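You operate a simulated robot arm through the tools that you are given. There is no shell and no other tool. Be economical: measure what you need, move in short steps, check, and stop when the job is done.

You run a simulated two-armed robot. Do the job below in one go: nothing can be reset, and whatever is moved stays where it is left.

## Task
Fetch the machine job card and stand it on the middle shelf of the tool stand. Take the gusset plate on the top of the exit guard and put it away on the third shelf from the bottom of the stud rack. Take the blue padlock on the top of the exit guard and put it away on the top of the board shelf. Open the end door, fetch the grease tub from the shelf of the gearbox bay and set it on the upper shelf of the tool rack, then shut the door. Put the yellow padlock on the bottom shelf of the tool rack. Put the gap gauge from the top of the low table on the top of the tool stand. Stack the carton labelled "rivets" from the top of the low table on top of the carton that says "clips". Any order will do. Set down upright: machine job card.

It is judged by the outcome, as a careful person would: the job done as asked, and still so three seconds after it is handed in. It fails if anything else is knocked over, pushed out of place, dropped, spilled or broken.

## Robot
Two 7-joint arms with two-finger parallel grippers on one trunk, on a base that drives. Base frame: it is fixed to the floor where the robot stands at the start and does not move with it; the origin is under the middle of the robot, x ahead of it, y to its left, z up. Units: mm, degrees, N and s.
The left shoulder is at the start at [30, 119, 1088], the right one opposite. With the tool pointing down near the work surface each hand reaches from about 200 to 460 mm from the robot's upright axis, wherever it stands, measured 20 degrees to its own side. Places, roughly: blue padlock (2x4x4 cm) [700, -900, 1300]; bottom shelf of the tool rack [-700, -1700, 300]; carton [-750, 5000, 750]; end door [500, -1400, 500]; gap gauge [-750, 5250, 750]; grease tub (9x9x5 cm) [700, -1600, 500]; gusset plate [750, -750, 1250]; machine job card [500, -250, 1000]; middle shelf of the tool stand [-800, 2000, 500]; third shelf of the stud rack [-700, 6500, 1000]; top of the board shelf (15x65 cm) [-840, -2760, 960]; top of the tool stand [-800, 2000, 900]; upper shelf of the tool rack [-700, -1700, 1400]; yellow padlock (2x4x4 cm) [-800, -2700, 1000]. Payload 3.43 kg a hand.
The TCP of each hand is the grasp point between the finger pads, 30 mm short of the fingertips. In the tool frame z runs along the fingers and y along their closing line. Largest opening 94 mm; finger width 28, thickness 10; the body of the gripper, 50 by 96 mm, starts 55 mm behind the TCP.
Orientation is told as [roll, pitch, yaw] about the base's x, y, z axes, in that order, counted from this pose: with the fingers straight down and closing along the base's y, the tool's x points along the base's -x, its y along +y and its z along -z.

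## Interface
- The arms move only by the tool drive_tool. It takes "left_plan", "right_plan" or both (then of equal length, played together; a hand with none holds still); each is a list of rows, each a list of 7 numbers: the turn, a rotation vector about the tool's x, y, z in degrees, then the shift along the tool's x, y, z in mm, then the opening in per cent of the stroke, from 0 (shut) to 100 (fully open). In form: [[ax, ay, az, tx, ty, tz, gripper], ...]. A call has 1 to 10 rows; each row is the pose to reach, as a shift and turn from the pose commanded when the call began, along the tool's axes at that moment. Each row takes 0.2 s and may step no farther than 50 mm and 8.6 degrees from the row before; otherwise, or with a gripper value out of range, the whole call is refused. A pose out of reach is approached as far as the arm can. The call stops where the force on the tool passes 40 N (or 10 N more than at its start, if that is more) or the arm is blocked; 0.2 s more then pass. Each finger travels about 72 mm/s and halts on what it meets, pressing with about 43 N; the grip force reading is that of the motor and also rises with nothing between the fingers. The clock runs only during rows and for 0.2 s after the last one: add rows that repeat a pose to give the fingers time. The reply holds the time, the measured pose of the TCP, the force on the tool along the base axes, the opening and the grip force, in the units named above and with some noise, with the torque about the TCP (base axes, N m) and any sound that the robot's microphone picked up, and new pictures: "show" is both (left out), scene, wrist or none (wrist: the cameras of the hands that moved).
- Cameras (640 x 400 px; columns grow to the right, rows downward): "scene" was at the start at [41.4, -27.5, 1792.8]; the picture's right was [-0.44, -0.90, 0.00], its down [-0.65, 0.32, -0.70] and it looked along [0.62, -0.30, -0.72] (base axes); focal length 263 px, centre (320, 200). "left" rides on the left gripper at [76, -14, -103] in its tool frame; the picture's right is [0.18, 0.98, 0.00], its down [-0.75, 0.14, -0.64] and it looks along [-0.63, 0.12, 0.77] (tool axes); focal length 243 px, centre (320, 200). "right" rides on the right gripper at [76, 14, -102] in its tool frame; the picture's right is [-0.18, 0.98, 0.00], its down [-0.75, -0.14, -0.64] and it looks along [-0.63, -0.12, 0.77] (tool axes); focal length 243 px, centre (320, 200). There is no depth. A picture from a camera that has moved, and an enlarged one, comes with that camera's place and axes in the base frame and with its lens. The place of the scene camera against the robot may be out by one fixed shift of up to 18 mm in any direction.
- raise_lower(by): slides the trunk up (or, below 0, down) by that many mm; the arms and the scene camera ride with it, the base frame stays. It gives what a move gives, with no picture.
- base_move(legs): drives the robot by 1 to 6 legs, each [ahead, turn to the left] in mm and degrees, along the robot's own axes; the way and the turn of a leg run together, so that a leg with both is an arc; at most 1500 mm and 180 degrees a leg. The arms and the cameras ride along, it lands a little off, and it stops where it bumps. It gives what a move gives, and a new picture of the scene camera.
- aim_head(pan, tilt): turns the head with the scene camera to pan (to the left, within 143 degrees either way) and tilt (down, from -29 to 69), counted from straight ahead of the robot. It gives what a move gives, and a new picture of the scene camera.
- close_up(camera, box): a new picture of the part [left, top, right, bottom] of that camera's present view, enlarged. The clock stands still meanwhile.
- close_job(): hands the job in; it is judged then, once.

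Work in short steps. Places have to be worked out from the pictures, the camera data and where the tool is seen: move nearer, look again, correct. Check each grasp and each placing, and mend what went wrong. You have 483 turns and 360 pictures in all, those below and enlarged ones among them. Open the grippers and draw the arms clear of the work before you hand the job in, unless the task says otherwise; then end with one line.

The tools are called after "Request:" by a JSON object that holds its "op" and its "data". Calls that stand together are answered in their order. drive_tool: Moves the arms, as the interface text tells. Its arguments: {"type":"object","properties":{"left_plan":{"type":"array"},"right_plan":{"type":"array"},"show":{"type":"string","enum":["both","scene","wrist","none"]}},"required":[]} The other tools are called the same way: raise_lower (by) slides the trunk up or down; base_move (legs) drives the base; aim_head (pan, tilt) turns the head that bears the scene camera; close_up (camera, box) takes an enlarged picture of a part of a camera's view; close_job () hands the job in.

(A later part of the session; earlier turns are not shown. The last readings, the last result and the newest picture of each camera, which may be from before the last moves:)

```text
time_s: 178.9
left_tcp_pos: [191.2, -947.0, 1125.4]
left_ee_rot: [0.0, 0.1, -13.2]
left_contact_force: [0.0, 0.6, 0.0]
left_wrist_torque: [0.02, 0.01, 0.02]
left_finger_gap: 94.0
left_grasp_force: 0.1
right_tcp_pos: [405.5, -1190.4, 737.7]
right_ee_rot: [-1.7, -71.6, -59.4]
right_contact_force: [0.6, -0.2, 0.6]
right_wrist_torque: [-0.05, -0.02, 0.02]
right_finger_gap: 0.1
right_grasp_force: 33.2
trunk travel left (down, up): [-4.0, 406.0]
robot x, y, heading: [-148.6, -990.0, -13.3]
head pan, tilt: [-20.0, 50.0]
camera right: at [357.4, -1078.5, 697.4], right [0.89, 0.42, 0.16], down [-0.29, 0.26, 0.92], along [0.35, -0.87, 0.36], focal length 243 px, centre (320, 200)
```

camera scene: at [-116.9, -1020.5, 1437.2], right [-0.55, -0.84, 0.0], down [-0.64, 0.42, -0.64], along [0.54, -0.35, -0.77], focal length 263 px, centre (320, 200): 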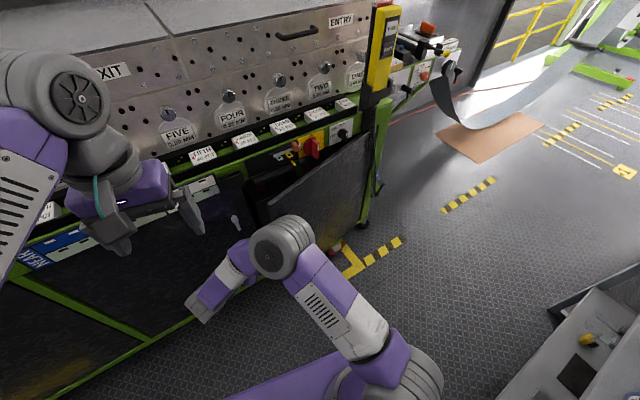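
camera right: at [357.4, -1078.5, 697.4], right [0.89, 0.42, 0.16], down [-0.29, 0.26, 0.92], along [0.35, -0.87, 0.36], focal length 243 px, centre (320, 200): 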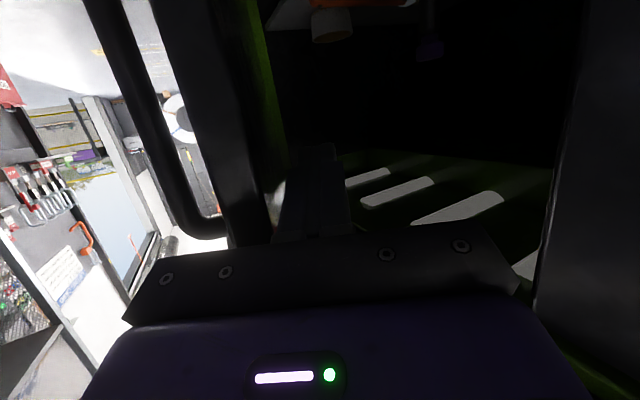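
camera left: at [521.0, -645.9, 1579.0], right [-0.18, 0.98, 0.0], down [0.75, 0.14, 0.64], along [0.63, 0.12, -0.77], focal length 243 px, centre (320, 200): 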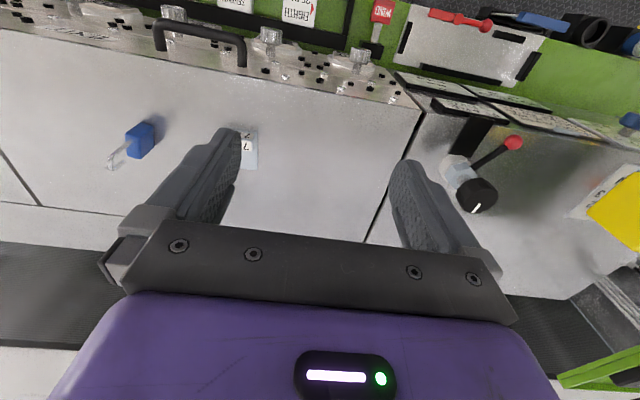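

Request:
{"op": "drive_tool", "data": {"right_plan": [[0, 0, 0, 4, -40, -11, 0], [0, 0, 0, 8, -80, -22, 0], [0, 0, 0, 11, -120, -33, 0], [0, 0, 0, 15, -158, -44, 0]], "show": "both"}}

```text
time_s: 179.9
left_tcp_pos: [191.4, -946.1, 1124.8]
left_ee_rot: [0.2, 0.0, -13.1]
left_contact_force: [-0.5, -0.2, -1.4]
left_wrist_torque: [0.0, 0.02, 0.03]
left_finger_gap: 94.0
left_grasp_force: 0.1
right_tcp_pos: [240.6, -1224.4, 740.6]
right_ee_rot: [-1.7, -71.5, -59.6]
right_contact_force: [-0.1, 0.0, 0.3]
right_wrist_torque: [-0.01, 0.0, -0.01]
right_finger_gap: 0.0
right_grasp_force: 32.5
trunk travel left (down, up): [-4.0, 406.0]
robot x, y, heading: [-150.9, -993.4, -13.1]
head pan, tilt: [-20.0, 50.0]
camera scene: at [-117.2, -1020.5, 1437.2], right [-0.55, -0.84, 0.0], down [-0.64, 0.42, -0.64], along [0.54, -0.35, -0.77], focal length 263 px, centre (320, 200)
camera right: at [194.0, -1112.0, 700.0], right [0.89, 0.42, 0.17], down [-0.29, 0.26, 0.92], along [0.35, -0.87, 0.36], focal length 243 px, centre (320, 200)
```

scene: 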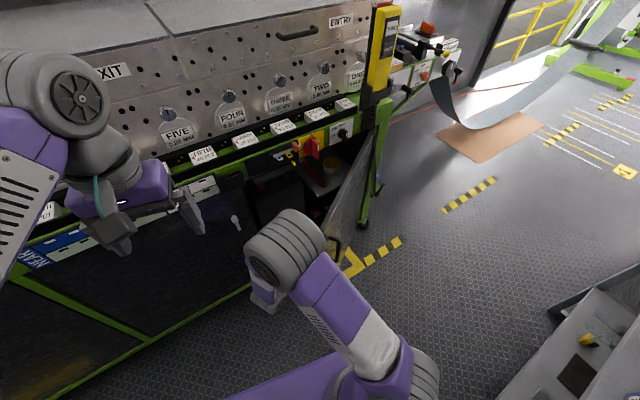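
right: 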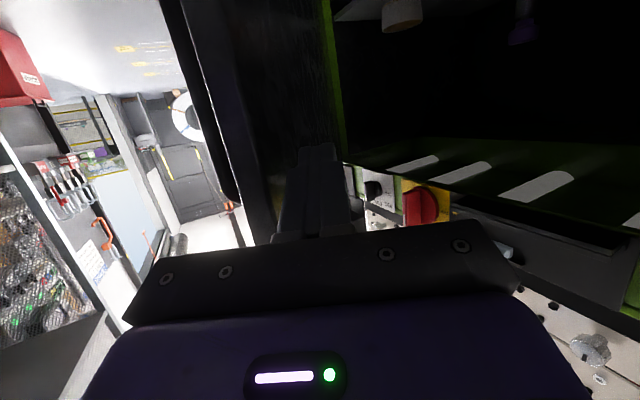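

The door swings freely. I push it further along the arc.

Request:
{"op": "drive_tool", "data": {"right_plan": [[0, 0, 0, -3, -41, 5, 0], [0, 0, 0, -7, -82, 15, 0], [0, 0, 0, -10, -123, 27, 0], [0, 0, 0, -13, -164, 40, 0], [0, 0, 0, -24, -184, 80, 0]], "show": "both"}}

```text
time_s: 181.1
left_tcp_pos: [193.5, -948.5, 1123.4]
left_ee_rot: [0.2, 0.2, -13.2]
left_contact_force: [0.8, -1.0, 0.1]
left_wrist_torque: [0.0, 0.02, -0.01]
left_finger_gap: 93.9
left_grasp_force: 0.1
right_tcp_pos: [154.5, -1356.1, 724.7]
right_ee_rot: [-1.8, -71.1, -59.3]
right_contact_force: [0.4, -0.1, 0.8]
right_wrist_torque: [-0.02, 0.02, 0.02]
right_finger_gap: 0.2
right_grasp_force: 33.0
right hand out of reach, approached as far as the arm can: row 3, 4, 5
trunk travel left (down, up): [-4.0, 406.0]
robot x, y, heading: [-149.8, -991.9, -13.0]
head pan, tilt: [-20.0, 50.0]
stopped in row 5 (right hand): the force on the tool passed its limit at 82 N (the readings are from after the stop); the commanded pose is now the measured one
camera scene: at [-115.9, -1021.2, 1437.1], right [-0.55, -0.84, 0.0], down [-0.64, 0.42, -0.64], along [0.54, -0.35, -0.77], focal length 263 px, centre (320, 200)
camera right: at [107.3, -1243.6, 685.7], right [0.89, 0.43, 0.16], down [-0.29, 0.25, 0.92], along [0.35, -0.87, 0.35], focal length 243 px, centre (320, 200)
```

scene: 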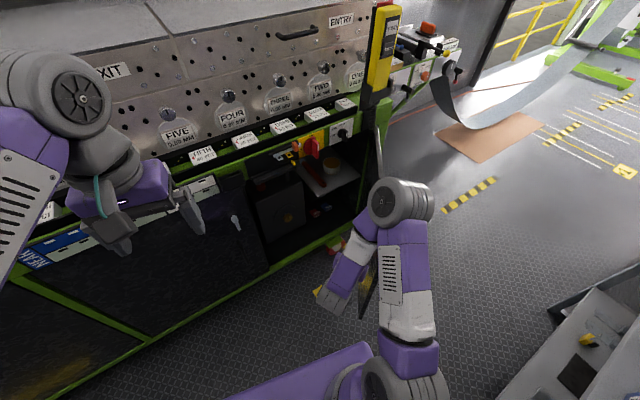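
right: 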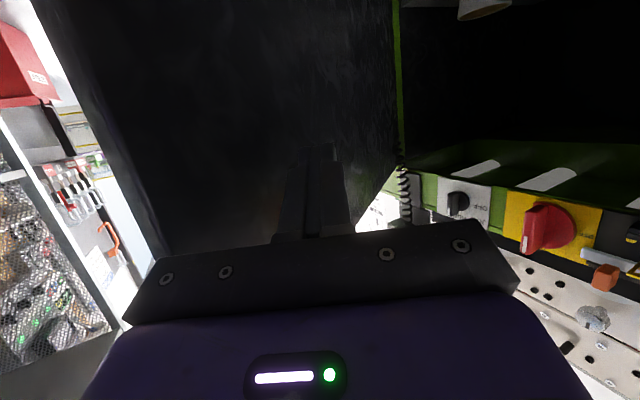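

Request:
{"op": "aim_head", "data": {"pan": -40, "tilt": 45}}

Request:
{"op": "close_up", "data": {"camera": "scene", "box": [100, 100, 340, 280]}}

```text
time_s: 181.9
left_tcp_pos: [192.0, -947.8, 1124.7]
left_ee_rot: [0.1, 0.1, -13.3]
left_contact_force: [-0.1, 0.2, 0.3]
left_wrist_torque: [-0.01, 0.02, 0.0]
left_finger_gap: 94.0
left_grasp_force: 0.0
right_tcp_pos: [155.1, -1356.5, 725.4]
right_ee_rot: [-1.8, -71.1, -59.3]
right_contact_force: [-0.1, -0.9, -0.2]
right_wrist_torque: [-0.04, 0.01, 0.04]
right_finger_gap: 0.0
right_grasp_force: 32.9
trunk travel left (down, up): [-4.0, 406.0]
robot x, y, heading: [-149.1, -991.1, -13.2]
head pan, tilt: [-40.0, 45.0]
camera scene: at [-132.6, -1043.2, 1444.1], right [-0.8, -0.6, 0.0], down [-0.42, 0.57, -0.71], along [0.42, -0.57, -0.71], focal length 263 px, centre (320, 200)
```

scene: 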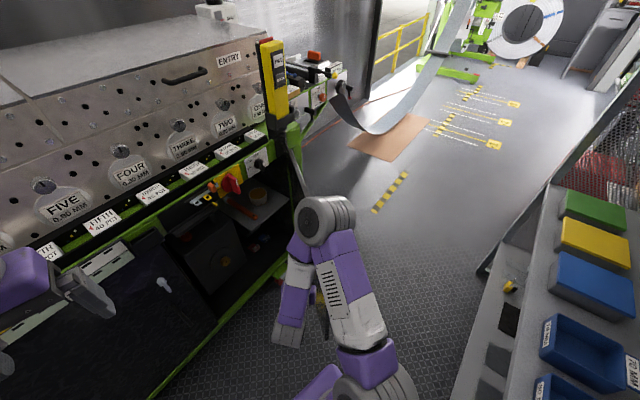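

```text
2.22 times, centred on (220, 190) of scene
camera zoom: at [-132.6, -1043.2, 1444.1], right [-0.8, -0.6, 0.0], down [-0.42, 0.57, -0.71], along [0.42, -0.57, -0.71], focal length 584 px, centre (542, 222)
```

zoom: 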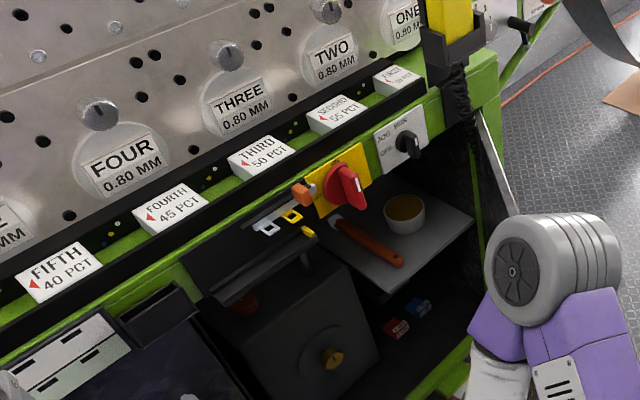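

The bay shelf shows an open tub (about (671,-1620)) beside a wrench. I now use the base to carry the hand along and push the door wider.

Request:
{"op": "base_move", "data": {"legs": [[120, 0], [0, -35]]}}

```text
time_s: 184.8
left_tcp_pos: [273.4, -1176.1, 1125.4]
left_ee_rot: [0.2, 0.1, -47.7]
left_contact_force: [0.3, 0.0, 0.0]
left_wrist_torque: [-0.02, -0.01, 0.02]
left_finger_gap: 94.1
left_grasp_force: 0.1
right_tcp_pos: [10.9, -1492.2, 725.8]
right_ee_rot: [-1.8, -71.1, -93.8]
right_contact_force: [0.4, 0.3, 0.2]
right_wrist_torque: [0.0, 0.0, -0.01]
right_finger_gap: 0.0
right_grasp_force: 33.4
trunk travel left (down, up): [-4.0, 406.0]
robot x, y, heading: [-34.2, -1022.6, -48.0]
head pan, tilt: [-40.0, 45.0]
camera scene: at [-53.2, -1071.5, 1444.1], right [-1.0, -0.04, 0.0], down [-0.03, 0.71, -0.71], along [0.03, -0.71, -0.71], focal length 263 px, centre (320, 200)
```

scene: 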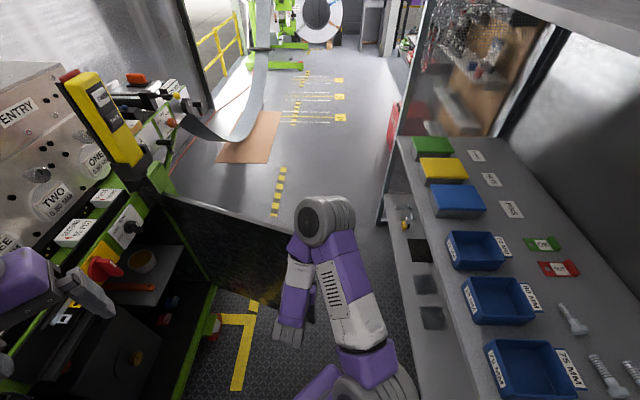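

Request:
{"op": "base_move", "data": {"legs": [[150, 0]]}}

```text
time_s: 186.2
left_tcp_pos: [376.7, -1291.7, 1124.5]
left_ee_rot: [0.1, 0.1, -47.8]
left_contact_force: [0.7, -0.3, -0.7]
left_wrist_torque: [-0.02, 0.03, -0.03]
left_finger_gap: 94.1
left_grasp_force: 0.0
right_tcp_pos: [112.9, -1607.7, 726.2]
right_ee_rot: [-2.0, -71.0, -93.8]
right_contact_force: [0.1, -0.9, -0.1]
right_wrist_torque: [0.02, -0.01, -0.04]
right_finger_gap: 0.0
right_grasp_force: 33.0
trunk travel left (down, up): [-4.0, 406.0]
robot x, y, heading: [68.1, -1136.2, -48.2]
head pan, tilt: [-40.0, 45.0]
camera scene: at [50.5, -1185.8, 1444.1], right [-1.0, -0.04, 0.0], down [-0.03, 0.71, -0.71], along [0.03, -0.71, -0.71], focal length 263 px, centre (320, 200)
```

scene: 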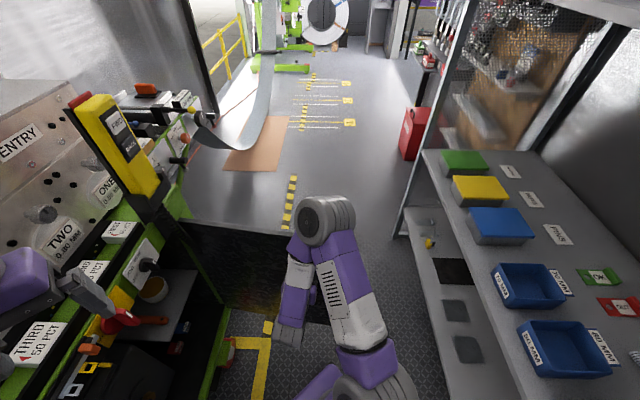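

Request:
{"op": "drive_tool", "data": {"right_plan": [[0, 0, 0, 0, 0, 20, 0], [0, 0, 0, 0, 0, 40, 0], [0, 0, 0, -5, -10, 60, 0]], "show": "scene"}}

```text
time_s: 187.0
left_tcp_pos: [375.9, -1290.4, 1125.4]
left_ee_rot: [0.2, 0.1, -47.8]
left_contact_force: [-0.2, -0.1, 0.4]
left_wrist_torque: [0.03, -0.03, 0.02]
left_finger_gap: 94.1
left_grasp_force: 0.1
right_tcp_pos: [97.9, -1666.1, 711.7]
right_ee_rot: [-2.0, -71.1, -93.9]
right_contact_force: [-0.3, -0.7, -0.5]
right_wrist_torque: [-0.01, -0.03, 0.02]
right_finger_gap: 0.0
right_grasp_force: 32.8
trunk travel left (down, up): [-4.0, 406.0]
robot x, y, heading: [69.6, -1131.4, -47.8]
head pan, tilt: [-40.0, 45.0]
camera scene: at [49.6, -1185.4, 1444.1], right [-1.0, -0.04, 0.0], down [-0.03, 0.71, -0.71], along [0.03, -0.71, -0.71], focal length 263 px, centre (320, 200)
```

scene: 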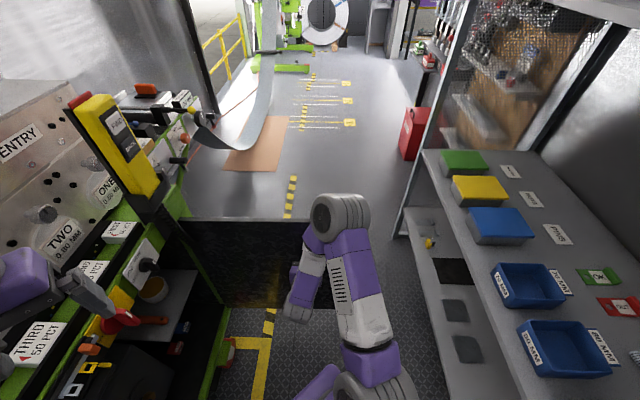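

Request:
{"op": "drive_tool", "data": {"right_plan": [[0, 0, 0, 0, 0, 25, 0], [0, 0, 0, 0, 0, 50, 0], [0, 0, 0, 0, 0, 70, 0]], "show": "scene"}}

```text
time_s: 187.8
left_tcp_pos: [376.2, -1290.7, 1124.3]
left_ee_rot: [0.2, 0.1, -47.8]
left_contact_force: [-1.0, 1.1, -0.8]
left_wrist_torque: [-0.02, 0.0, -0.01]
left_finger_gap: 94.0
left_grasp_force: 0.1
right_tcp_pos: [91.5, -1730.1, 685.7]
right_ee_rot: [-1.9, -71.0, -93.8]
right_contact_force: [-0.4, -1.0, -0.5]
right_wrist_torque: [0.0, -0.01, -0.03]
right_finger_gap: 0.0
right_grasp_force: 32.8
trunk travel left (down, up): [-4.0, 406.0]
robot x, y, heading: [71.1, -1131.8, -47.7]
head pan, tilt: [-40.0, 45.0]
camera scene: at [49.9, -1185.5, 1444.1], right [-1.0, -0.04, 0.0], down [-0.03, 0.71, -0.71], along [0.03, -0.71, -0.71], focal length 263 px, centre (320, 200)
```

scene: 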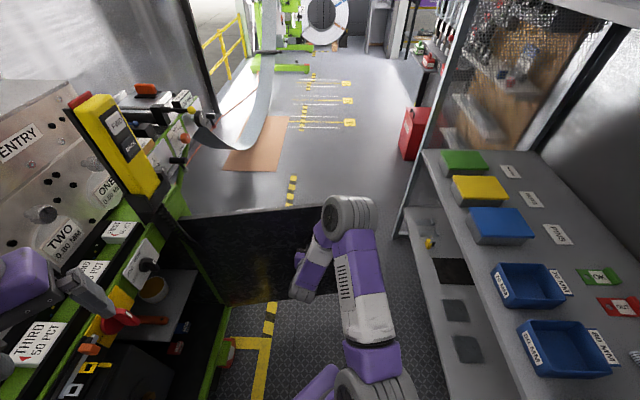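

The door is now past 90°. I retract the right hand and re-align it with the robot.

Request:
{"op": "drive_tool", "data": {"right_plan": [[-7.2, 0, -2.5, 3, 4, -35, 0], [-14.4, 0, -5, 6, 10, -70, 30], [-21.6, 0, -7.5, 9, 20, -100, 60], [-28.8, 0, -10, 12, 30, -130, 100], [-36, 0, -12.5, 15, 44, -155, 100], [-43.2, 0, -15, 18, 58, -176, 100]], "show": "none"}}

```text
time_s: 189.2
left_tcp_pos: [376.4, -1290.2, 1124.6]
left_ee_rot: [0.1, 0.1, -47.8]
left_contact_force: [0.8, -0.9, 0.4]
left_wrist_torque: [0.02, 0.0, -0.03]
left_finger_gap: 94.1
left_grasp_force: 0.1
right_tcp_pos: [262.5, -1546.8, 710.8]
right_ee_rot: [-4.3, -70.3, -47.5]
right_contact_force: [-0.6, 0.1, 0.1]
right_wrist_torque: [-0.03, 0.0, -0.02]
right_finger_gap: 93.8
right_grasp_force: 0.0
right hand out of reach, approached as far as the arm can: row 3, 4, 5, 6
trunk travel left (down, up): [-4.0, 406.0]
robot x, y, heading: [68.4, -1133.8, -47.9]
head pan, tilt: [-40.0, 45.0]
```

Request:
{"op": "drive_tool", "data": {"right_plan": [[0, 7.8, 0, -34, -2, -26, 100], [0, 15.6, 0, -68, -4, -52, 100], [0, 23.4, 0, -103, -6, -78, 100], [0, 31.2, 0, -137, -8, -104, 100], [0, 39, 0, -171, -10, -130, 100], [0, 46.8, 0, -206, -12, -156, 100], [0, 54.6, 0, -240, -14, -182, 100], [0, 62.4, 0, -275, -15, -208, 100], [0, 70, 0, -309, -16, -235, 100]], "show": "none"}}

Request:
{"op": "base_move", "data": {"legs": [[0, -42], [200, 0], [0, 45], [0, 45]]}}

Request:
{"op": "aim_head", "data": {"pan": -20, "tilt": 50}}

```text
time_s: 191.2
left_tcp_pos: [376.3, -1291.1, 1125.0]
left_ee_rot: [0.1, 0.1, -47.8]
left_contact_force: [1.3, -0.3, 0.1]
left_wrist_torque: [0.03, -0.01, 0.02]
left_finger_gap: 94.1
left_grasp_force: 0.1
right_tcp_pos: [175.2, -1463.1, 1080.0]
right_ee_rot: [-0.6, -0.4, -49.8]
right_contact_force: [0.5, 0.5, -0.4]
right_wrist_torque: [-0.01, -0.01, -0.02]
right_finger_gap: 94.2
right_grasp_force: 0.0
right hand out of reach, approached as far as the arm can: row 1, 2, 3
trunk travel left (down, up): [-4.0, 406.0]
robot x, y, heading: [70.9, -1134.0, -47.8]
head pan, tilt: [-40.0, 45.0]
```

```text
time_s: 198.8
left_tcp_pos: [392.9, -1211.3, 1124.2]
left_ee_rot: [0.0, 0.2, 1.3]
left_contact_force: [-0.4, 0.2, 0.0]
left_wrist_torque: [0.01, -0.01, -0.01]
left_finger_gap: 93.8
left_grasp_force: 0.1
right_tcp_pos: [392.3, -1472.5, 1081.7]
right_ee_rot: [-0.6, -0.5, -0.9]
right_contact_force: [-0.6, 0.5, -0.4]
right_wrist_torque: [-0.01, 0.03, -0.01]
right_finger_gap: 93.8
right_grasp_force: 0.1
trunk travel left (down, up): [-4.0, 406.0]
robot x, y, heading: [73.6, -1338.9, 1.2]
head pan, tilt: [-40.0, 45.0]
camera scene: at [104.4, -1383.4, 1444.1], right [-0.63, -0.78, 0.0], down [-0.55, 0.44, -0.71], along [0.55, -0.44, -0.71], focal length 263 px, centre (320, 200)
```

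scene: 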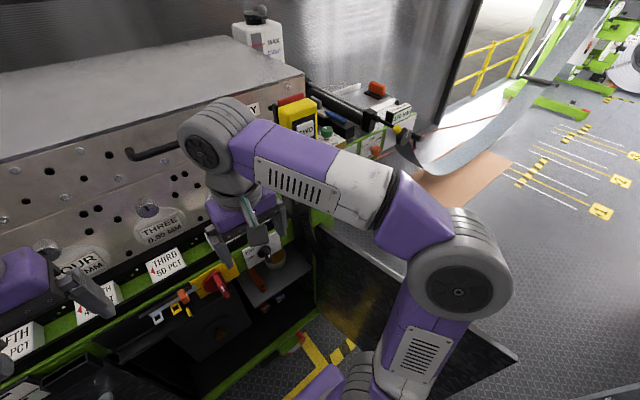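

```text
time_s: 199.7
left_tcp_pos: [392.1, -1209.9, 1124.8]
left_ee_rot: [0.1, 0.1, 1.4]
left_contact_force: [-0.2, -0.7, -0.8]
left_wrist_torque: [-0.01, 0.0, -0.03]
left_finger_gap: 94.0
left_grasp_force: 0.0
right_tcp_pos: [391.5, -1473.1, 1080.8]
right_ee_rot: [-0.6, -0.6, -0.9]
right_contact_force: [-0.5, -0.2, -0.6]
right_wrist_torque: [0.01, -0.03, 0.0]
right_finger_gap: 93.9
right_grasp_force: 0.2
trunk travel left (down, up): [-4.0, 406.0]
robot x, y, heading: [69.0, -1338.4, 1.1]
head pan, tilt: [-20.0, 50.0]
camera scene: at [114.0, -1357.5, 1437.2], right [-0.32, -0.95, 0.0], down [-0.72, 0.25, -0.64], along [0.61, -0.21, -0.77], focal length 263 px, centre (320, 200)
```

scene: 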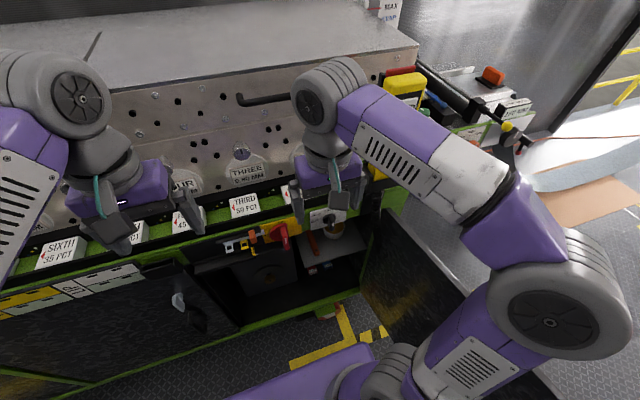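

Opening is clear. I back up 30 mm, then lower the right hand in front of the opening, tilting forward.

Request:
{"op": "base_move", "data": {"legs": [[-40, -1]]}}

Request:
{"op": "drive_tool", "data": {"right_plan": [[0, 0, 0, 20, -15, 40, 100], [0, 0, 0, 30, -30, 82, 100], [0, 0, 0, 30, -45, 125, 100], [0, 0, 0, 30, -60, 170, 100], [0, -8, 0, 30, -75, 210, 100], [0, -16, 0, 20, -90, 250, 100], [0, -24, 0, 10, -105, 290, 100], [0, -32, 0, 0, -115, 325, 100], [0, -40, 0, -20, -120, 355, 100], [0, -48, 0, -40, -120, 380, 100]], "show": "both"}}

```text
time_s: 200.5
left_tcp_pos: [354.4, -1215.9, 1124.3]
left_ee_rot: [0.0, 0.2, 0.2]
left_contact_force: [-0.5, 0.7, 1.4]
left_wrist_torque: [0.0, -0.02, 0.03]
left_finger_gap: 94.2
left_grasp_force: 0.1
right_tcp_pos: [350.2, -1480.5, 1080.3]
right_ee_rot: [-0.6, -0.7, -1.9]
right_contact_force: [0.1, 0.3, 0.4]
right_wrist_torque: [0.0, -0.06, 0.01]
right_finger_gap: 94.0
right_grasp_force: 0.1
trunk travel left (down, up): [-4.0, 406.0]
robot x, y, heading: [35.0, -1338.2, 0.3]
head pan, tilt: [-20.0, 50.0]
camera scene: at [72.8, -1358.7, 1437.2], right [-0.34, -0.94, 0.0], down [-0.72, 0.26, -0.64], along [0.61, -0.22, -0.77], focal length 263 px, centre (320, 200)
```

scene: 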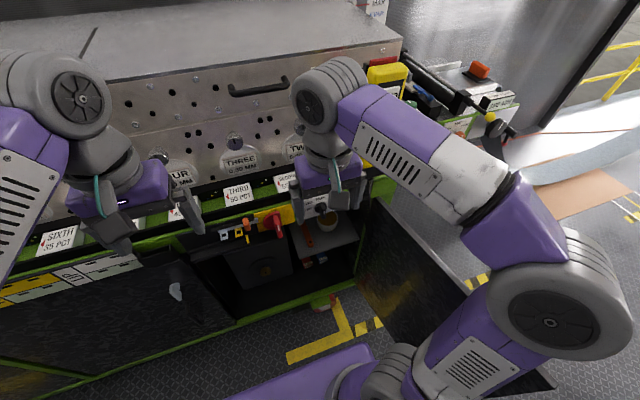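

```text
time_s: 202.9
left_tcp_pos: [355.4, -1215.4, 1124.3]
left_ee_rot: [0.1, 0.1, 0.1]
left_contact_force: [-0.5, 0.7, 0.3]
left_wrist_torque: [-0.01, 0.0, 0.0]
left_finger_gap: 94.1
left_grasp_force: 0.0
right_tcp_pos: [443.4, -1597.6, 699.9]
right_ee_rot: [-0.9, -49.7, 3.1]
right_contact_force: [0.0, 0.4, -1.5]
right_wrist_torque: [0.0, 0.03, -0.05]
right_finger_gap: 94.1
right_grasp_force: 0.1
right hand out of reach, approached as far as the arm can: row 7, 8, 9, 10
trunk travel left (down, up): [-4.0, 406.0]
robot x, y, heading: [31.0, -1337.2, 0.3]
head pan, tilt: [-20.0, 50.0]
stopped in row 10 (right hand): the arm was blocked; the commanded pose is now the measured one
camera scene: at [74.0, -1358.3, 1437.3], right [-0.34, -0.94, 0.0], down [-0.72, 0.26, -0.64], along [0.6, -0.22, -0.77], focal length 263 px, centre (320, 200)
camera right: at [313.7, -1588.8, 707.1], right [0.08, 0.99, 0.13], down [0.0, -0.13, 0.99], along [1.0, -0.08, -0.01], focal length 243 px, centre (320, 200)
```

scene: 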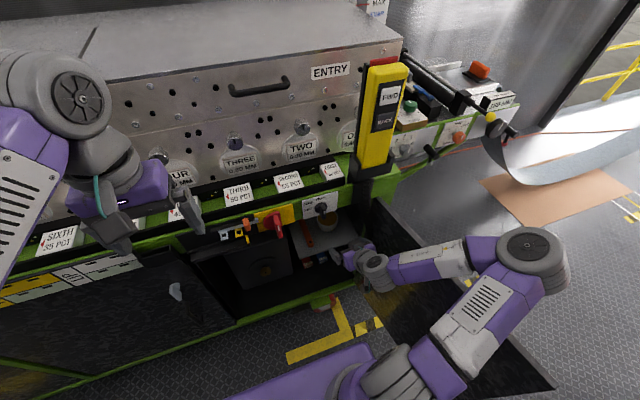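
right: 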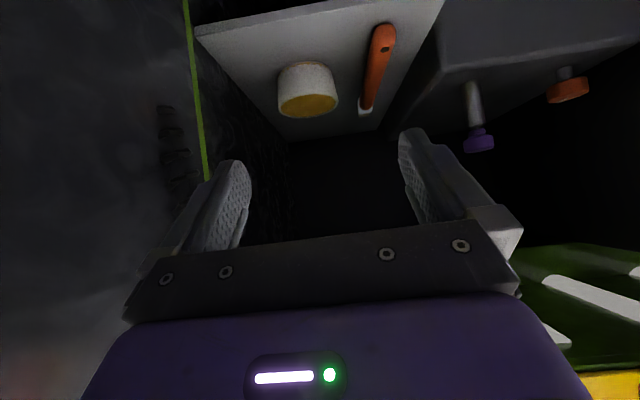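

The forearm seems to rest on the open door's top. I lift the hand back out and will push the door wider first.

Request:
{"op": "drive_tool", "data": {"right_plan": [[0, 6, 0, -16, 6, -39, 100], [0, 12, 0, -32, 12, -78, 100], [0, 18, 0, -48, 18, -118, 70], [0, 25, 0, -63, 24, -157, 30], [0, 25, 0, -63, 24, -157, 0]], "show": "scene"}}

```text
time_s: 204.1
left_tcp_pos: [355.9, -1216.7, 1125.3]
left_ee_rot: [0.3, 0.1, 0.2]
left_contact_force: [0.3, 0.3, 0.5]
left_wrist_torque: [0.06, 0.05, 0.02]
left_finger_gap: 94.1
left_grasp_force: 0.1
right_tcp_pos: [363.6, -1574.7, 846.5]
right_ee_rot: [-0.6, -24.7, 2.4]
right_contact_force: [-0.4, 0.0, -0.3]
right_wrist_torque: [0.03, 0.01, 0.01]
right_finger_gap: 0.0
right_grasp_force: 12.9
right hand out of reach, approached as far as the arm can: row 1, 2, 3
trunk travel left (down, up): [-4.0, 406.0]
robot x, y, heading: [32.9, -1339.0, 0.1]
head pan, tilt: [-20.0, 50.0]
camera scene: at [74.4, -1360.1, 1437.1], right [-0.34, -0.94, 0.0], down [-0.72, 0.26, -0.64], along [0.6, -0.22, -0.77], focal length 263 px, centre (320, 200)
```

scene: 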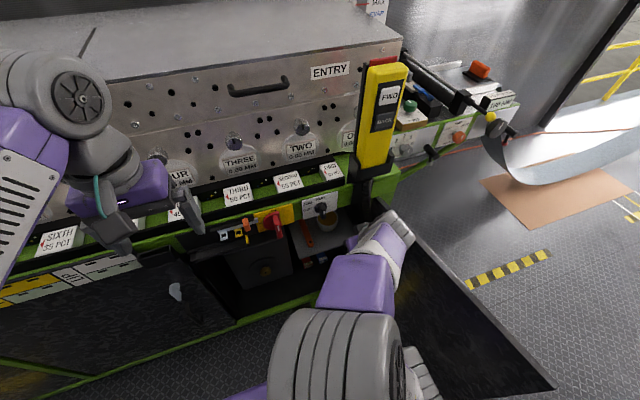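

Request:
{"op": "drive_tool", "data": {"right_plan": [[0, 0, 0, 14, 0, 27, 0], [0, 0, 0, 28, 0, 54, 0], [0, 0, 0, 42, 0, 75, 0]], "show": "none"}}

Request:
{"op": "base_move", "data": {"legs": [[0, -40]]}}

```text
time_s: 204.9
left_tcp_pos: [355.6, -1216.9, 1123.4]
left_ee_rot: [0.1, 0.1, 0.2]
left_contact_force: [0.1, -0.9, 0.3]
left_wrist_torque: [0.0, 0.0, 0.0]
left_finger_gap: 93.9
left_grasp_force: 0.1
right_tcp_pos: [374.4, -1582.6, 767.7]
right_ee_rot: [-0.7, -24.4, 2.7]
right_contact_force: [-1.2, 0.6, -0.3]
right_wrist_torque: [-0.02, 0.01, 0.0]
right_finger_gap: 0.0
right_grasp_force: 32.8
right hand out of reach, approached as far as the arm can: row 2, 3
trunk travel left (down, up): [-4.0, 406.0]
robot x, y, heading: [33.9, -1339.5, 0.1]
head pan, tilt: [-20.0, 50.0]
```

```text
time_s: 207.2
left_tcp_pos: [359.5, -1454.6, 1123.8]
left_ee_rot: [0.3, 0.2, -40.0]
left_contact_force: [-0.3, 0.4, -0.3]
left_wrist_torque: [0.0, 0.01, 0.01]
left_finger_gap: 94.1
left_grasp_force: 0.0
right_tcp_pos: [136.5, -1745.3, 767.1]
right_ee_rot: [-0.8, -24.4, -37.7]
right_contact_force: [-0.2, -0.1, -0.2]
right_wrist_torque: [-0.03, 0.04, -0.03]
right_finger_gap: 0.0
right_grasp_force: 33.7
trunk travel left (down, up): [-4.0, 406.0]
robot x, y, heading: [35.5, -1340.2, -40.3]
head pan, tilt: [-20.0, 50.0]
camera scene: at [47.0, -1380.0, 1437.2], right [-0.87, -0.5, 0.0], down [-0.38, 0.66, -0.64], along [0.32, -0.56, -0.77], focal length 263 px, centre (320, 200)
```

scene: 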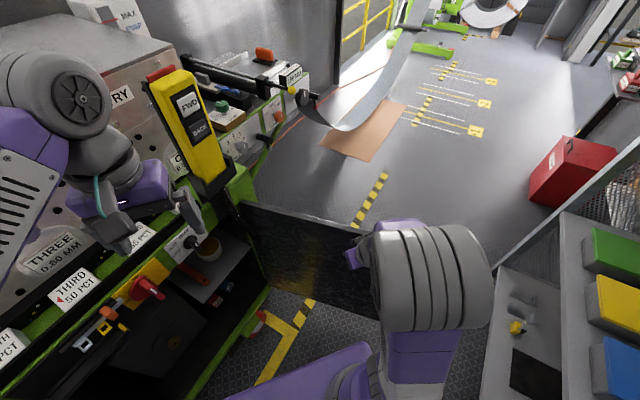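

Request:
{"op": "drive_tool", "data": {"right_plan": [[0, 0, 0, -31, -28, 14, 0], [0, 0, 0, -62, -55, 28, 0], [0, 0, 0, -93, -82, 42, 0], [0, 0, 0, -124, -110, 56, 0]], "show": "scene"}}

```text
time_s: 207.6
left_tcp_pos: [358.9, -1454.0, 1122.6]
left_ee_rot: [0.2, 0.2, -40.1]
left_contact_force: [-0.7, -0.3, 0.1]
left_wrist_torque: [0.03, 0.01, -0.01]
left_finger_gap: 94.2
left_grasp_force: 0.0
right_tcp_pos: [142.1, -1764.5, 764.6]
right_ee_rot: [0.5, -23.5, -38.0]
right_contact_force: [-1.3, 20.7, 1.0]
right_wrist_torque: [-1.34, 0.04, -0.67]
right_finger_gap: 0.1
right_grasp_force: 33.1
trunk travel left (down, up): [-4.0, 406.0]
robot x, y, heading: [30.2, -1338.0, -39.9]
head pan, tilt: [-20.0, 50.0]
stopped in row 1 (right hand): the force on the tool passed its limit at 103 N (the readings are from after the stop); the commanded pose is now the measured one
camera scene: at [46.5, -1377.6, 1437.3], right [-0.87, -0.5, 0.0], down [-0.38, 0.66, -0.64], along [0.32, -0.56, -0.77], focal length 263 px, centre (320, 200)
```

scene: 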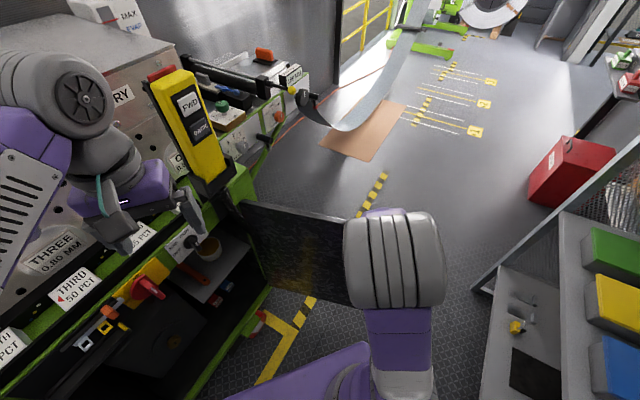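

The door is at its stop (about 100°), which is enough. I reposition the base with a heading towards the tub so the arm reaches straight in, elbow above.

Request:
{"op": "base_move", "data": {"legs": [[0, 28], [65, 0], [0, -12]]}}

```text
time_s: 208.4
left_tcp_pos: [361.5, -1448.9, 1122.6]
left_ee_rot: [0.1, 0.2, -39.2]
left_contact_force: [-0.1, 0.3, -0.3]
left_wrist_torque: [-0.04, 0.01, -0.01]
left_finger_gap: 93.9
left_grasp_force: 0.0
right_tcp_pos: [144.0, -1764.2, 762.6]
right_ee_rot: [0.5, -23.2, -37.9]
right_contact_force: [-1.8, 5.0, 2.5]
right_wrist_torque: [-0.45, 0.0, -0.24]
right_finger_gap: 0.2
right_grasp_force: 32.8
trunk travel left (down, up): [-4.0, 406.0]
robot x, y, heading: [32.6, -1337.7, -39.2]
head pan, tilt: [-20.0, 50.0]
stopped in leg 1: the force on the tool passed its limit at 49 N (the readings are from after the stop); the commanded pose is now the measured one
camera scene: at [47.1, -1378.0, 1437.2], right [-0.86, -0.51, 0.0], down [-0.39, 0.66, -0.64], along [0.33, -0.55, -0.77], focal length 263 px, centre (320, 200)
```

scene: 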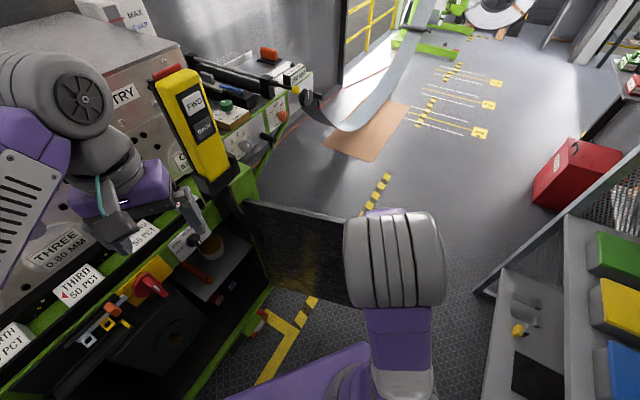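

Request:
{"op": "drive_tool", "data": {"right_plan": [[0, 0, 0, 14, 20, -6, 0], [0, 0, 0, 28, 40, -12, 30], [0, 0, 0, 42, 60, -18, 100]], "show": "none"}}

Request:
{"op": "base_move", "data": {"legs": [[0, 28], [65, 0], [0, -12]]}}

```text
time_s: 209.2
left_tcp_pos: [361.8, -1449.5, 1123.3]
left_ee_rot: [0.2, 0.1, -39.2]
left_contact_force: [0.0, -0.1, -0.5]
left_wrist_torque: [-0.03, 0.01, 0.0]
left_finger_gap: 93.8
left_grasp_force: 0.1
right_tcp_pos: [168.4, -1712.8, 776.1]
right_ee_rot: [0.4, -23.1, -38.0]
right_contact_force: [0.4, 0.0, 0.5]
right_wrist_torque: [-0.01, 0.04, 0.03]
right_finger_gap: 79.9
right_grasp_force: 0.3
right hand out of reach, approached as far as the arm can: row 2, 3
trunk travel left (down, up): [-4.0, 406.0]
robot x, y, heading: [37.0, -1337.0, -39.2]
head pan, tilt: [-20.0, 50.0]
```

```text
time_s: 212.3
left_tcp_pos: [441.7, -1367.8, 1123.8]
left_ee_rot: [0.3, 0.2, -23.2]
left_contact_force: [0.8, 0.3, 1.4]
left_wrist_torque: [0.04, 0.01, -0.03]
left_finger_gap: 93.8
left_grasp_force: 0.0
right_tcp_pos: [330.6, -1674.3, 774.5]
right_ee_rot: [0.5, -23.1, -21.9]
right_contact_force: [-0.1, 0.0, 0.1]
right_wrist_torque: [0.0, -0.02, 0.0]
right_finger_gap: 94.0
right_grasp_force: 0.1
trunk travel left (down, up): [-4.0, 406.0]
robot x, y, heading: [94.6, -1351.4, -23.0]
head pan, tilt: [-20.0, 50.0]
camera scene: at [124.0, -1386.0, 1437.2], right [-0.69, -0.73, 0.0], down [-0.56, 0.52, -0.64], along [0.47, -0.44, -0.77], focal length 263 px, centre (320, 200)
```

scene: 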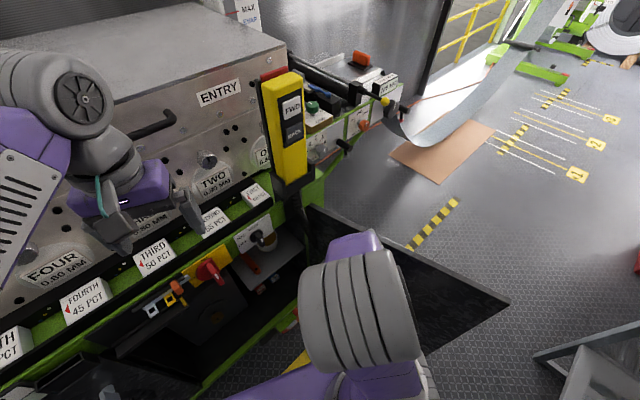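

Request:
{"op": "drive_tool", "data": {"right_plan": [[0, -7.8, 0, -9, 29, 21, 100], [0, -15.6, 0, -18, 58, 42, 100], [0, -23.4, 0, -27, 87, 63, 100], [0, -31.2, 0, -36, 116, 84, 100], [0, -39, 0, -45, 145, 105, 100], [0, -47, 0, -54, 174, 126, 100]], "show": "both"}}

```text
time_s: 213.7
left_tcp_pos: [442.2, -1368.7, 1123.3]
left_ee_rot: [0.3, 0.2, -23.1]
left_contact_force: [-0.2, -0.4, 0.2]
left_wrist_torque: [0.0, -0.01, -0.04]
left_finger_gap: 94.3
left_grasp_force: 0.1
right_tcp_pos: [485.9, -1548.6, 681.6]
right_ee_rot: [1.0, -70.0, -22.7]
right_contact_force: [-0.5, -0.1, -0.3]
right_wrist_torque: [0.02, 0.04, -0.02]
right_finger_gap: 93.8
right_grasp_force: 0.1
right hand out of reach, approached as far as the arm can: row 1, 2, 3, 4
trunk travel left (down, up): [-4.0, 406.0]
robot x, y, heading: [90.7, -1354.2, -23.1]
head pan, tilt: [-20.0, 50.0]
camera scene: at [124.4, -1385.8, 1437.2], right [-0.69, -0.73, 0.0], down [-0.56, 0.52, -0.64], along [0.47, -0.44, -0.77], focal length 263 px, centre (320, 200)
camera right: at [376.8, -1490.4, 645.1], right [0.42, 0.89, 0.18], down [-0.38, -0.01, 0.93], along [0.83, -0.46, 0.33], focal length 243 px, centre (320, 200)
```

scene: 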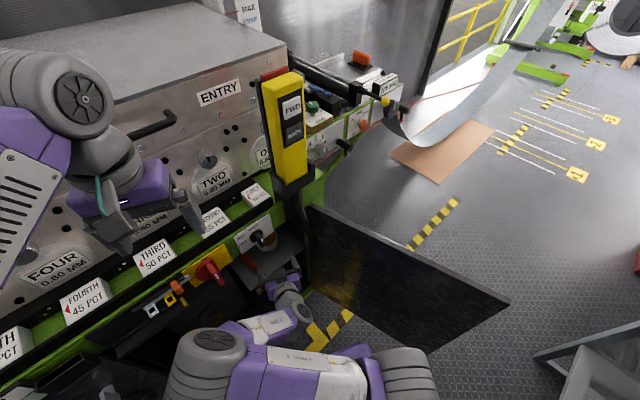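
right: 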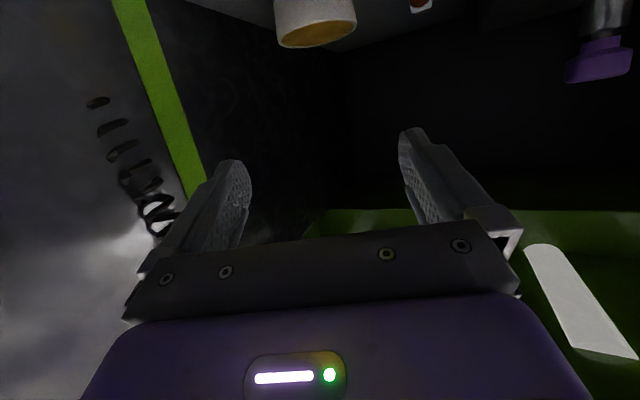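

The arm now reaches in straight, and the tub is at about (680,-1618), rim z≈555. I move to a pre-grasp point above and in front of it.

Request:
{"op": "drive_tool", "data": {"right_plan": [[0, 0, 0, 16, 4, 40, 100], [0, 0, 0, 33, 9, 80, 100], [0, 0, 0, 49, 13, 119, 100]], "show": "wrist"}}

```text
time_s: 214.5
left_tcp_pos: [441.9, -1367.0, 1124.1]
left_ee_rot: [0.2, 0.1, -23.0]
left_contact_force: [-0.1, 0.7, -0.1]
left_wrist_torque: [0.0, -0.03, 0.0]
left_finger_gap: 93.9
left_grasp_force: 0.1
right_tcp_pos: [577.3, -1562.2, 620.2]
right_ee_rot: [1.2, -70.1, -22.8]
right_contact_force: [-0.4, -0.1, -0.3]
right_wrist_torque: [0.0, -0.04, -0.03]
right_finger_gap: 93.8
right_grasp_force: 0.1
right hand out of reach, approached as far as the arm can: row 3
trunk travel left (down, up): [-4.0, 406.0]
robot x, y, heading: [99.3, -1351.6, -23.1]
head pan, tilt: [-20.0, 50.0]
camera right: at [467.2, -1503.8, 583.9], right [0.42, 0.89, 0.18], down [-0.38, -0.01, 0.93], along [0.83, -0.46, 0.33], focal length 243 px, centre (320, 200)
```

right: 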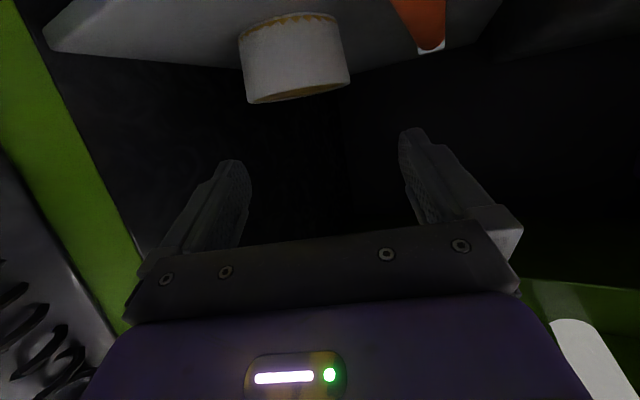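

Request:
{"op": "close_up", "data": {"camera": "right", "box": [200, 0, 440, 150]}}

Request:
{"op": "aim_head", "data": {"pan": 0, "tilt": 69}}

```text
2.67 times, centred on (320, 75) of right
camera zoom: at [467.2, -1503.8, 583.9], right [0.42, 0.89, 0.18], down [-0.38, -0.01, 0.93], along [0.83, -0.46, 0.33], focal length 647 px, centre (320, 533)
```

zoom: 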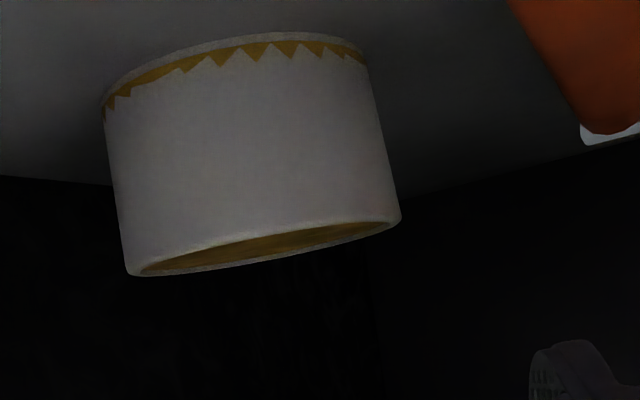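

```text
time_s: 215.4
left_tcp_pos: [442.8, -1368.9, 1124.0]
left_ee_rot: [0.3, 0.3, -23.2]
left_contact_force: [0.0, 0.1, 0.3]
left_wrist_torque: [-0.02, -0.01, 0.03]
left_finger_gap: 93.9
left_grasp_force: 0.1
right_tcp_pos: [575.7, -1562.4, 620.7]
right_ee_rot: [1.3, -70.0, -22.9]
right_contact_force: [1.3, 0.3, 0.8]
right_wrist_torque: [0.03, 0.03, 0.01]
right_finger_gap: 94.3
right_grasp_force: 0.1
trunk travel left (down, up): [-4.0, 406.0]
robot x, y, heading: [96.8, -1349.4, -23.1]
head pan, tilt: [0.0, 68.8]
camera scene: at [119.4, -1355.0, 1415.3], right [-0.4, -0.92, 0.0], down [-0.86, 0.37, -0.36], along [0.33, -0.14, -0.93], focal length 263 px, centre (320, 200)
```

scene: 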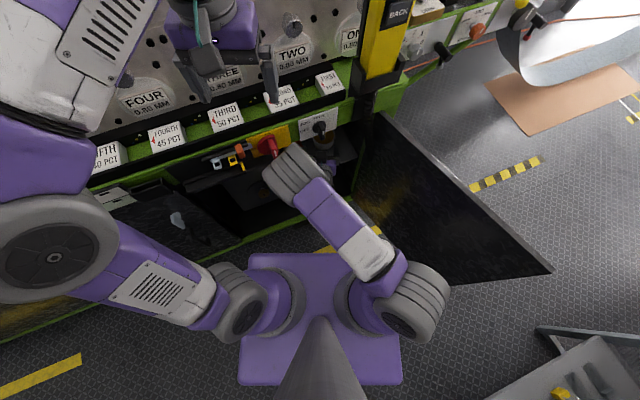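

The tub tapers slightly (rim ≈90, base ≈80), so I will grip it low. The arm is near its limit, so I move the base 50 mm closer.

Request:
{"op": "base_move", "data": {"legs": [[50, 0]]}}

Request:
{"op": "drive_tool", "data": {"right_plan": [[0, 0, 0, 5, 0, 0, 100], [0, 0, 0, 10, -3, 0, 100]], "show": "wrist"}}

```text
time_s: 216.3
left_tcp_pos: [488.8, -1387.1, 1123.7]
left_ee_rot: [0.3, 0.2, -23.2]
left_contact_force: [0.2, 0.1, 0.0]
left_wrist_torque: [0.03, -0.01, 0.01]
left_finger_gap: 94.1
left_grasp_force: 0.0
right_tcp_pos: [621.0, -1580.5, 620.3]
right_ee_rot: [1.4, -69.9, -22.9]
right_contact_force: [-0.9, -0.3, 0.0]
right_wrist_torque: [0.05, 0.01, 0.01]
right_finger_gap: 94.0
right_grasp_force: 0.1
trunk travel left (down, up): [-4.0, 406.0]
robot x, y, heading: [140.8, -1371.8, -23.0]
head pan, tilt: [0.0, 68.8]
camera scene: at [164.7, -1374.5, 1415.2], right [-0.4, -0.92, 0.0], down [-0.86, 0.37, -0.36], along [0.33, -0.14, -0.93], focal length 263 px, centre (320, 200)
```

scene: 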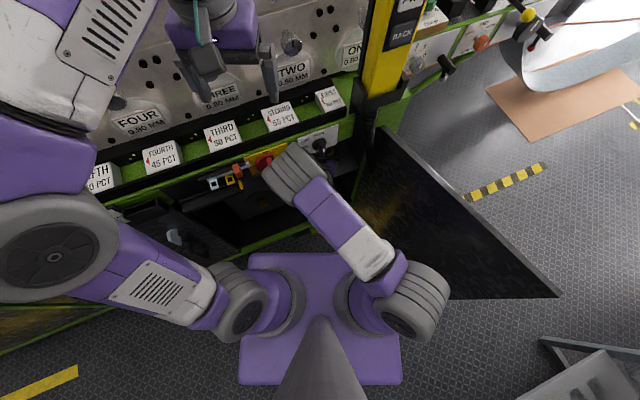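

```text
time_s: 216.9
left_tcp_pos: [487.4, -1386.4, 1123.3]
left_ee_rot: [0.4, 0.2, -23.2]
left_contact_force: [0.8, 0.9, 0.0]
left_wrist_torque: [-0.01, 0.01, 0.0]
left_finger_gap: 93.9
left_grasp_force: 0.1
right_tcp_pos: [617.0, -1582.2, 619.2]
right_ee_rot: [1.2, -69.9, -22.9]
right_contact_force: [0.4, 0.4, 0.5]
right_wrist_torque: [0.01, 0.01, -0.03]
right_finger_gap: 93.9
right_grasp_force: 0.0
right hand out of reach, approached as far as the arm can: row 1, 2
trunk travel left (down, up): [-4.0, 406.0]
robot x, y, heading: [141.3, -1370.3, -23.4]
head pan, tilt: [0.0, 68.8]
camera right: at [507.2, -1524.1, 583.3], right [0.42, 0.89, 0.18], down [-0.37, -0.01, 0.93], along [0.83, -0.46, 0.33], focal length 243 px, centre (320, 200)
```

right: 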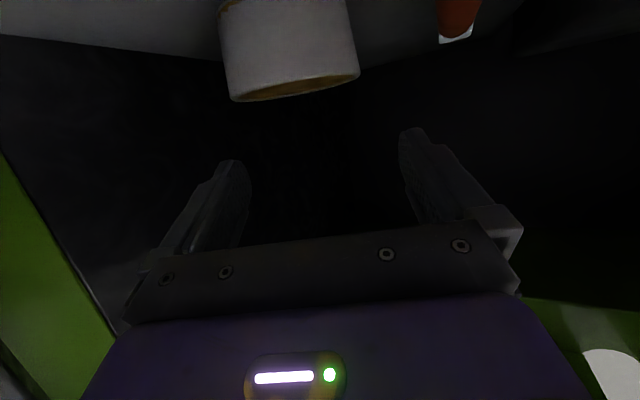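

Lowering at this pitch hits a joint limit, so I use a shallower tilt (−50°) for the approach.

Request:
{"op": "drive_tool", "data": {"right_plan": [[0, 6.7, 0, 10, -3, -8, 100], [0, 13.4, 0, 20, -5, -16, 100], [0, 20, 0, 29, -8, -25, 100]], "show": "wrist"}}

```text
time_s: 217.7
left_tcp_pos: [487.2, -1387.0, 1122.8]
left_ee_rot: [0.3, 0.2, -23.1]
left_contact_force: [-0.6, 0.2, -1.2]
left_wrist_torque: [-0.01, -0.01, -0.01]
left_finger_gap: 94.0
left_grasp_force: 0.1
right_tcp_pos: [581.7, -1577.4, 600.5]
right_ee_rot: [0.7, -49.9, -22.2]
right_contact_force: [0.8, -0.7, 0.0]
right_wrist_torque: [0.0, 0.01, -0.03]
right_finger_gap: 93.9
right_grasp_force: 0.1
trunk travel left (down, up): [-4.0, 406.0]
robot x, y, heading: [139.6, -1373.6, -23.1]
head pan, tilt: [0.0, 68.8]
camera right: at [467.3, -1517.8, 608.4], right [0.47, 0.87, 0.15], down [-0.06, -0.14, 0.99], along [0.88, -0.48, -0.01], focal length 243 px, centre (320, 200)
```

right: 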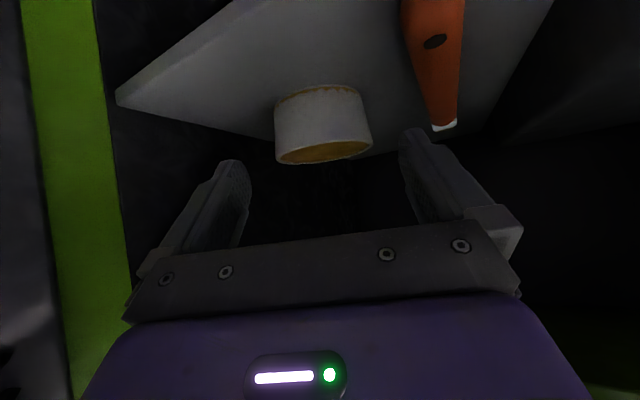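

Request:
{"op": "drive_tool", "data": {"right_plan": [[0, 0, 0, 11, -1, 37, 100], [0, 0, 0, 20, -3, 68, 100]], "show": "wrist"}}

```text
time_s: 218.3
left_tcp_pos: [486.6, -1387.1, 1123.3]
left_ee_rot: [0.3, 0.2, -23.1]
left_contact_force: [0.3, -0.5, 0.3]
left_wrist_torque: [0.02, -0.01, 0.02]
left_finger_gap: 93.9
left_grasp_force: 0.0
right_tcp_pos: [606.7, -1585.8, 569.0]
right_ee_rot: [0.6, -49.8, -22.2]
right_contact_force: [1.0, -0.4, 0.1]
right_wrist_torque: [-0.03, -0.01, 0.05]
right_finger_gap: 93.9
right_grasp_force: 0.1
right hand out of reach, approached as far as the arm can: row 2
trunk travel left (down, up): [-4.0, 406.0]
robot x, y, heading: [139.4, -1372.3, -23.5]
head pan, tilt: [0.0, 68.8]
camera right: at [492.7, -1525.4, 576.0], right [0.47, 0.87, 0.15], down [-0.06, -0.14, 0.99], along [0.88, -0.48, -0.01], focal length 243 px, centre (320, 200)
```

right: 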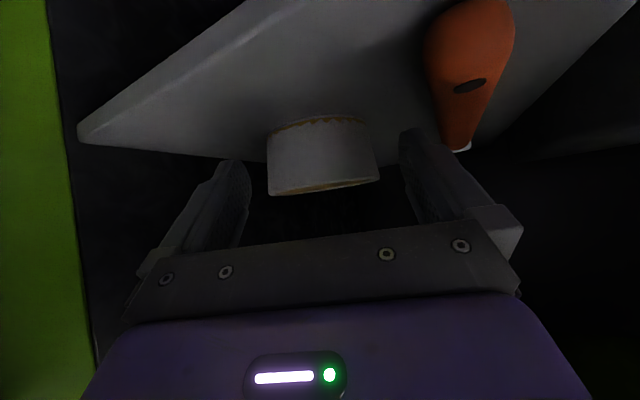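

The current arm configuration can't go lower. I back out and re-enter using the configuration that worked at the rack (lower first, then tilt).

Request:
{"op": "base_move", "data": {"legs": [[-190, 0]]}}

Request:
{"op": "drive_tool", "data": {"right_plan": [[0, 8, 0, 0, 0, -30, 100], [0, 16, 0, 0, 0, -60, 100], [0, 24, 0, 10, 0, -90, 100], [0, 32, 0, 15, 0, -120, 100], [0, 40, 0, 20, 0, -150, 100], [0, 50, 0, 30, 0, -170, 100]], "show": "scene"}}

```text
time_s: 219.8
left_tcp_pos: [311.9, -1312.3, 1124.2]
left_ee_rot: [0.3, 0.2, -23.1]
left_contact_force: [0.1, 0.4, 0.5]
left_wrist_torque: [0.03, -0.02, -0.01]
left_finger_gap: 94.0
left_grasp_force: 0.1
right_tcp_pos: [431.4, -1509.9, 568.7]
right_ee_rot: [0.8, -50.0, -22.4]
right_contact_force: [-0.6, -0.5, -0.2]
right_wrist_torque: [0.01, 0.02, 0.01]
right_finger_gap: 94.0
right_grasp_force: 0.0
trunk travel left (down, up): [-4.0, 406.0]
robot x, y, heading: [-37.5, -1298.2, -23.4]
head pan, tilt: [0.0, 68.8]
camera scene: at [-11.7, -1298.5, 1415.3], right [-0.4, -0.92, 0.0], down [-0.86, 0.37, -0.36], along [0.33, -0.14, -0.93], focal length 263 px, centre (320, 200)
```

scene: 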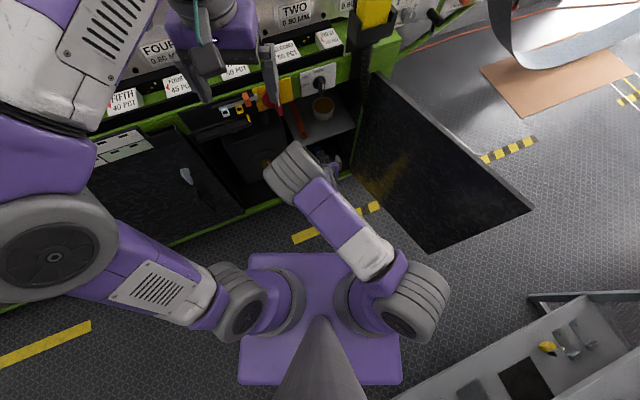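

```text
refused: row 6 steps farther than a row can; nothing moved
```

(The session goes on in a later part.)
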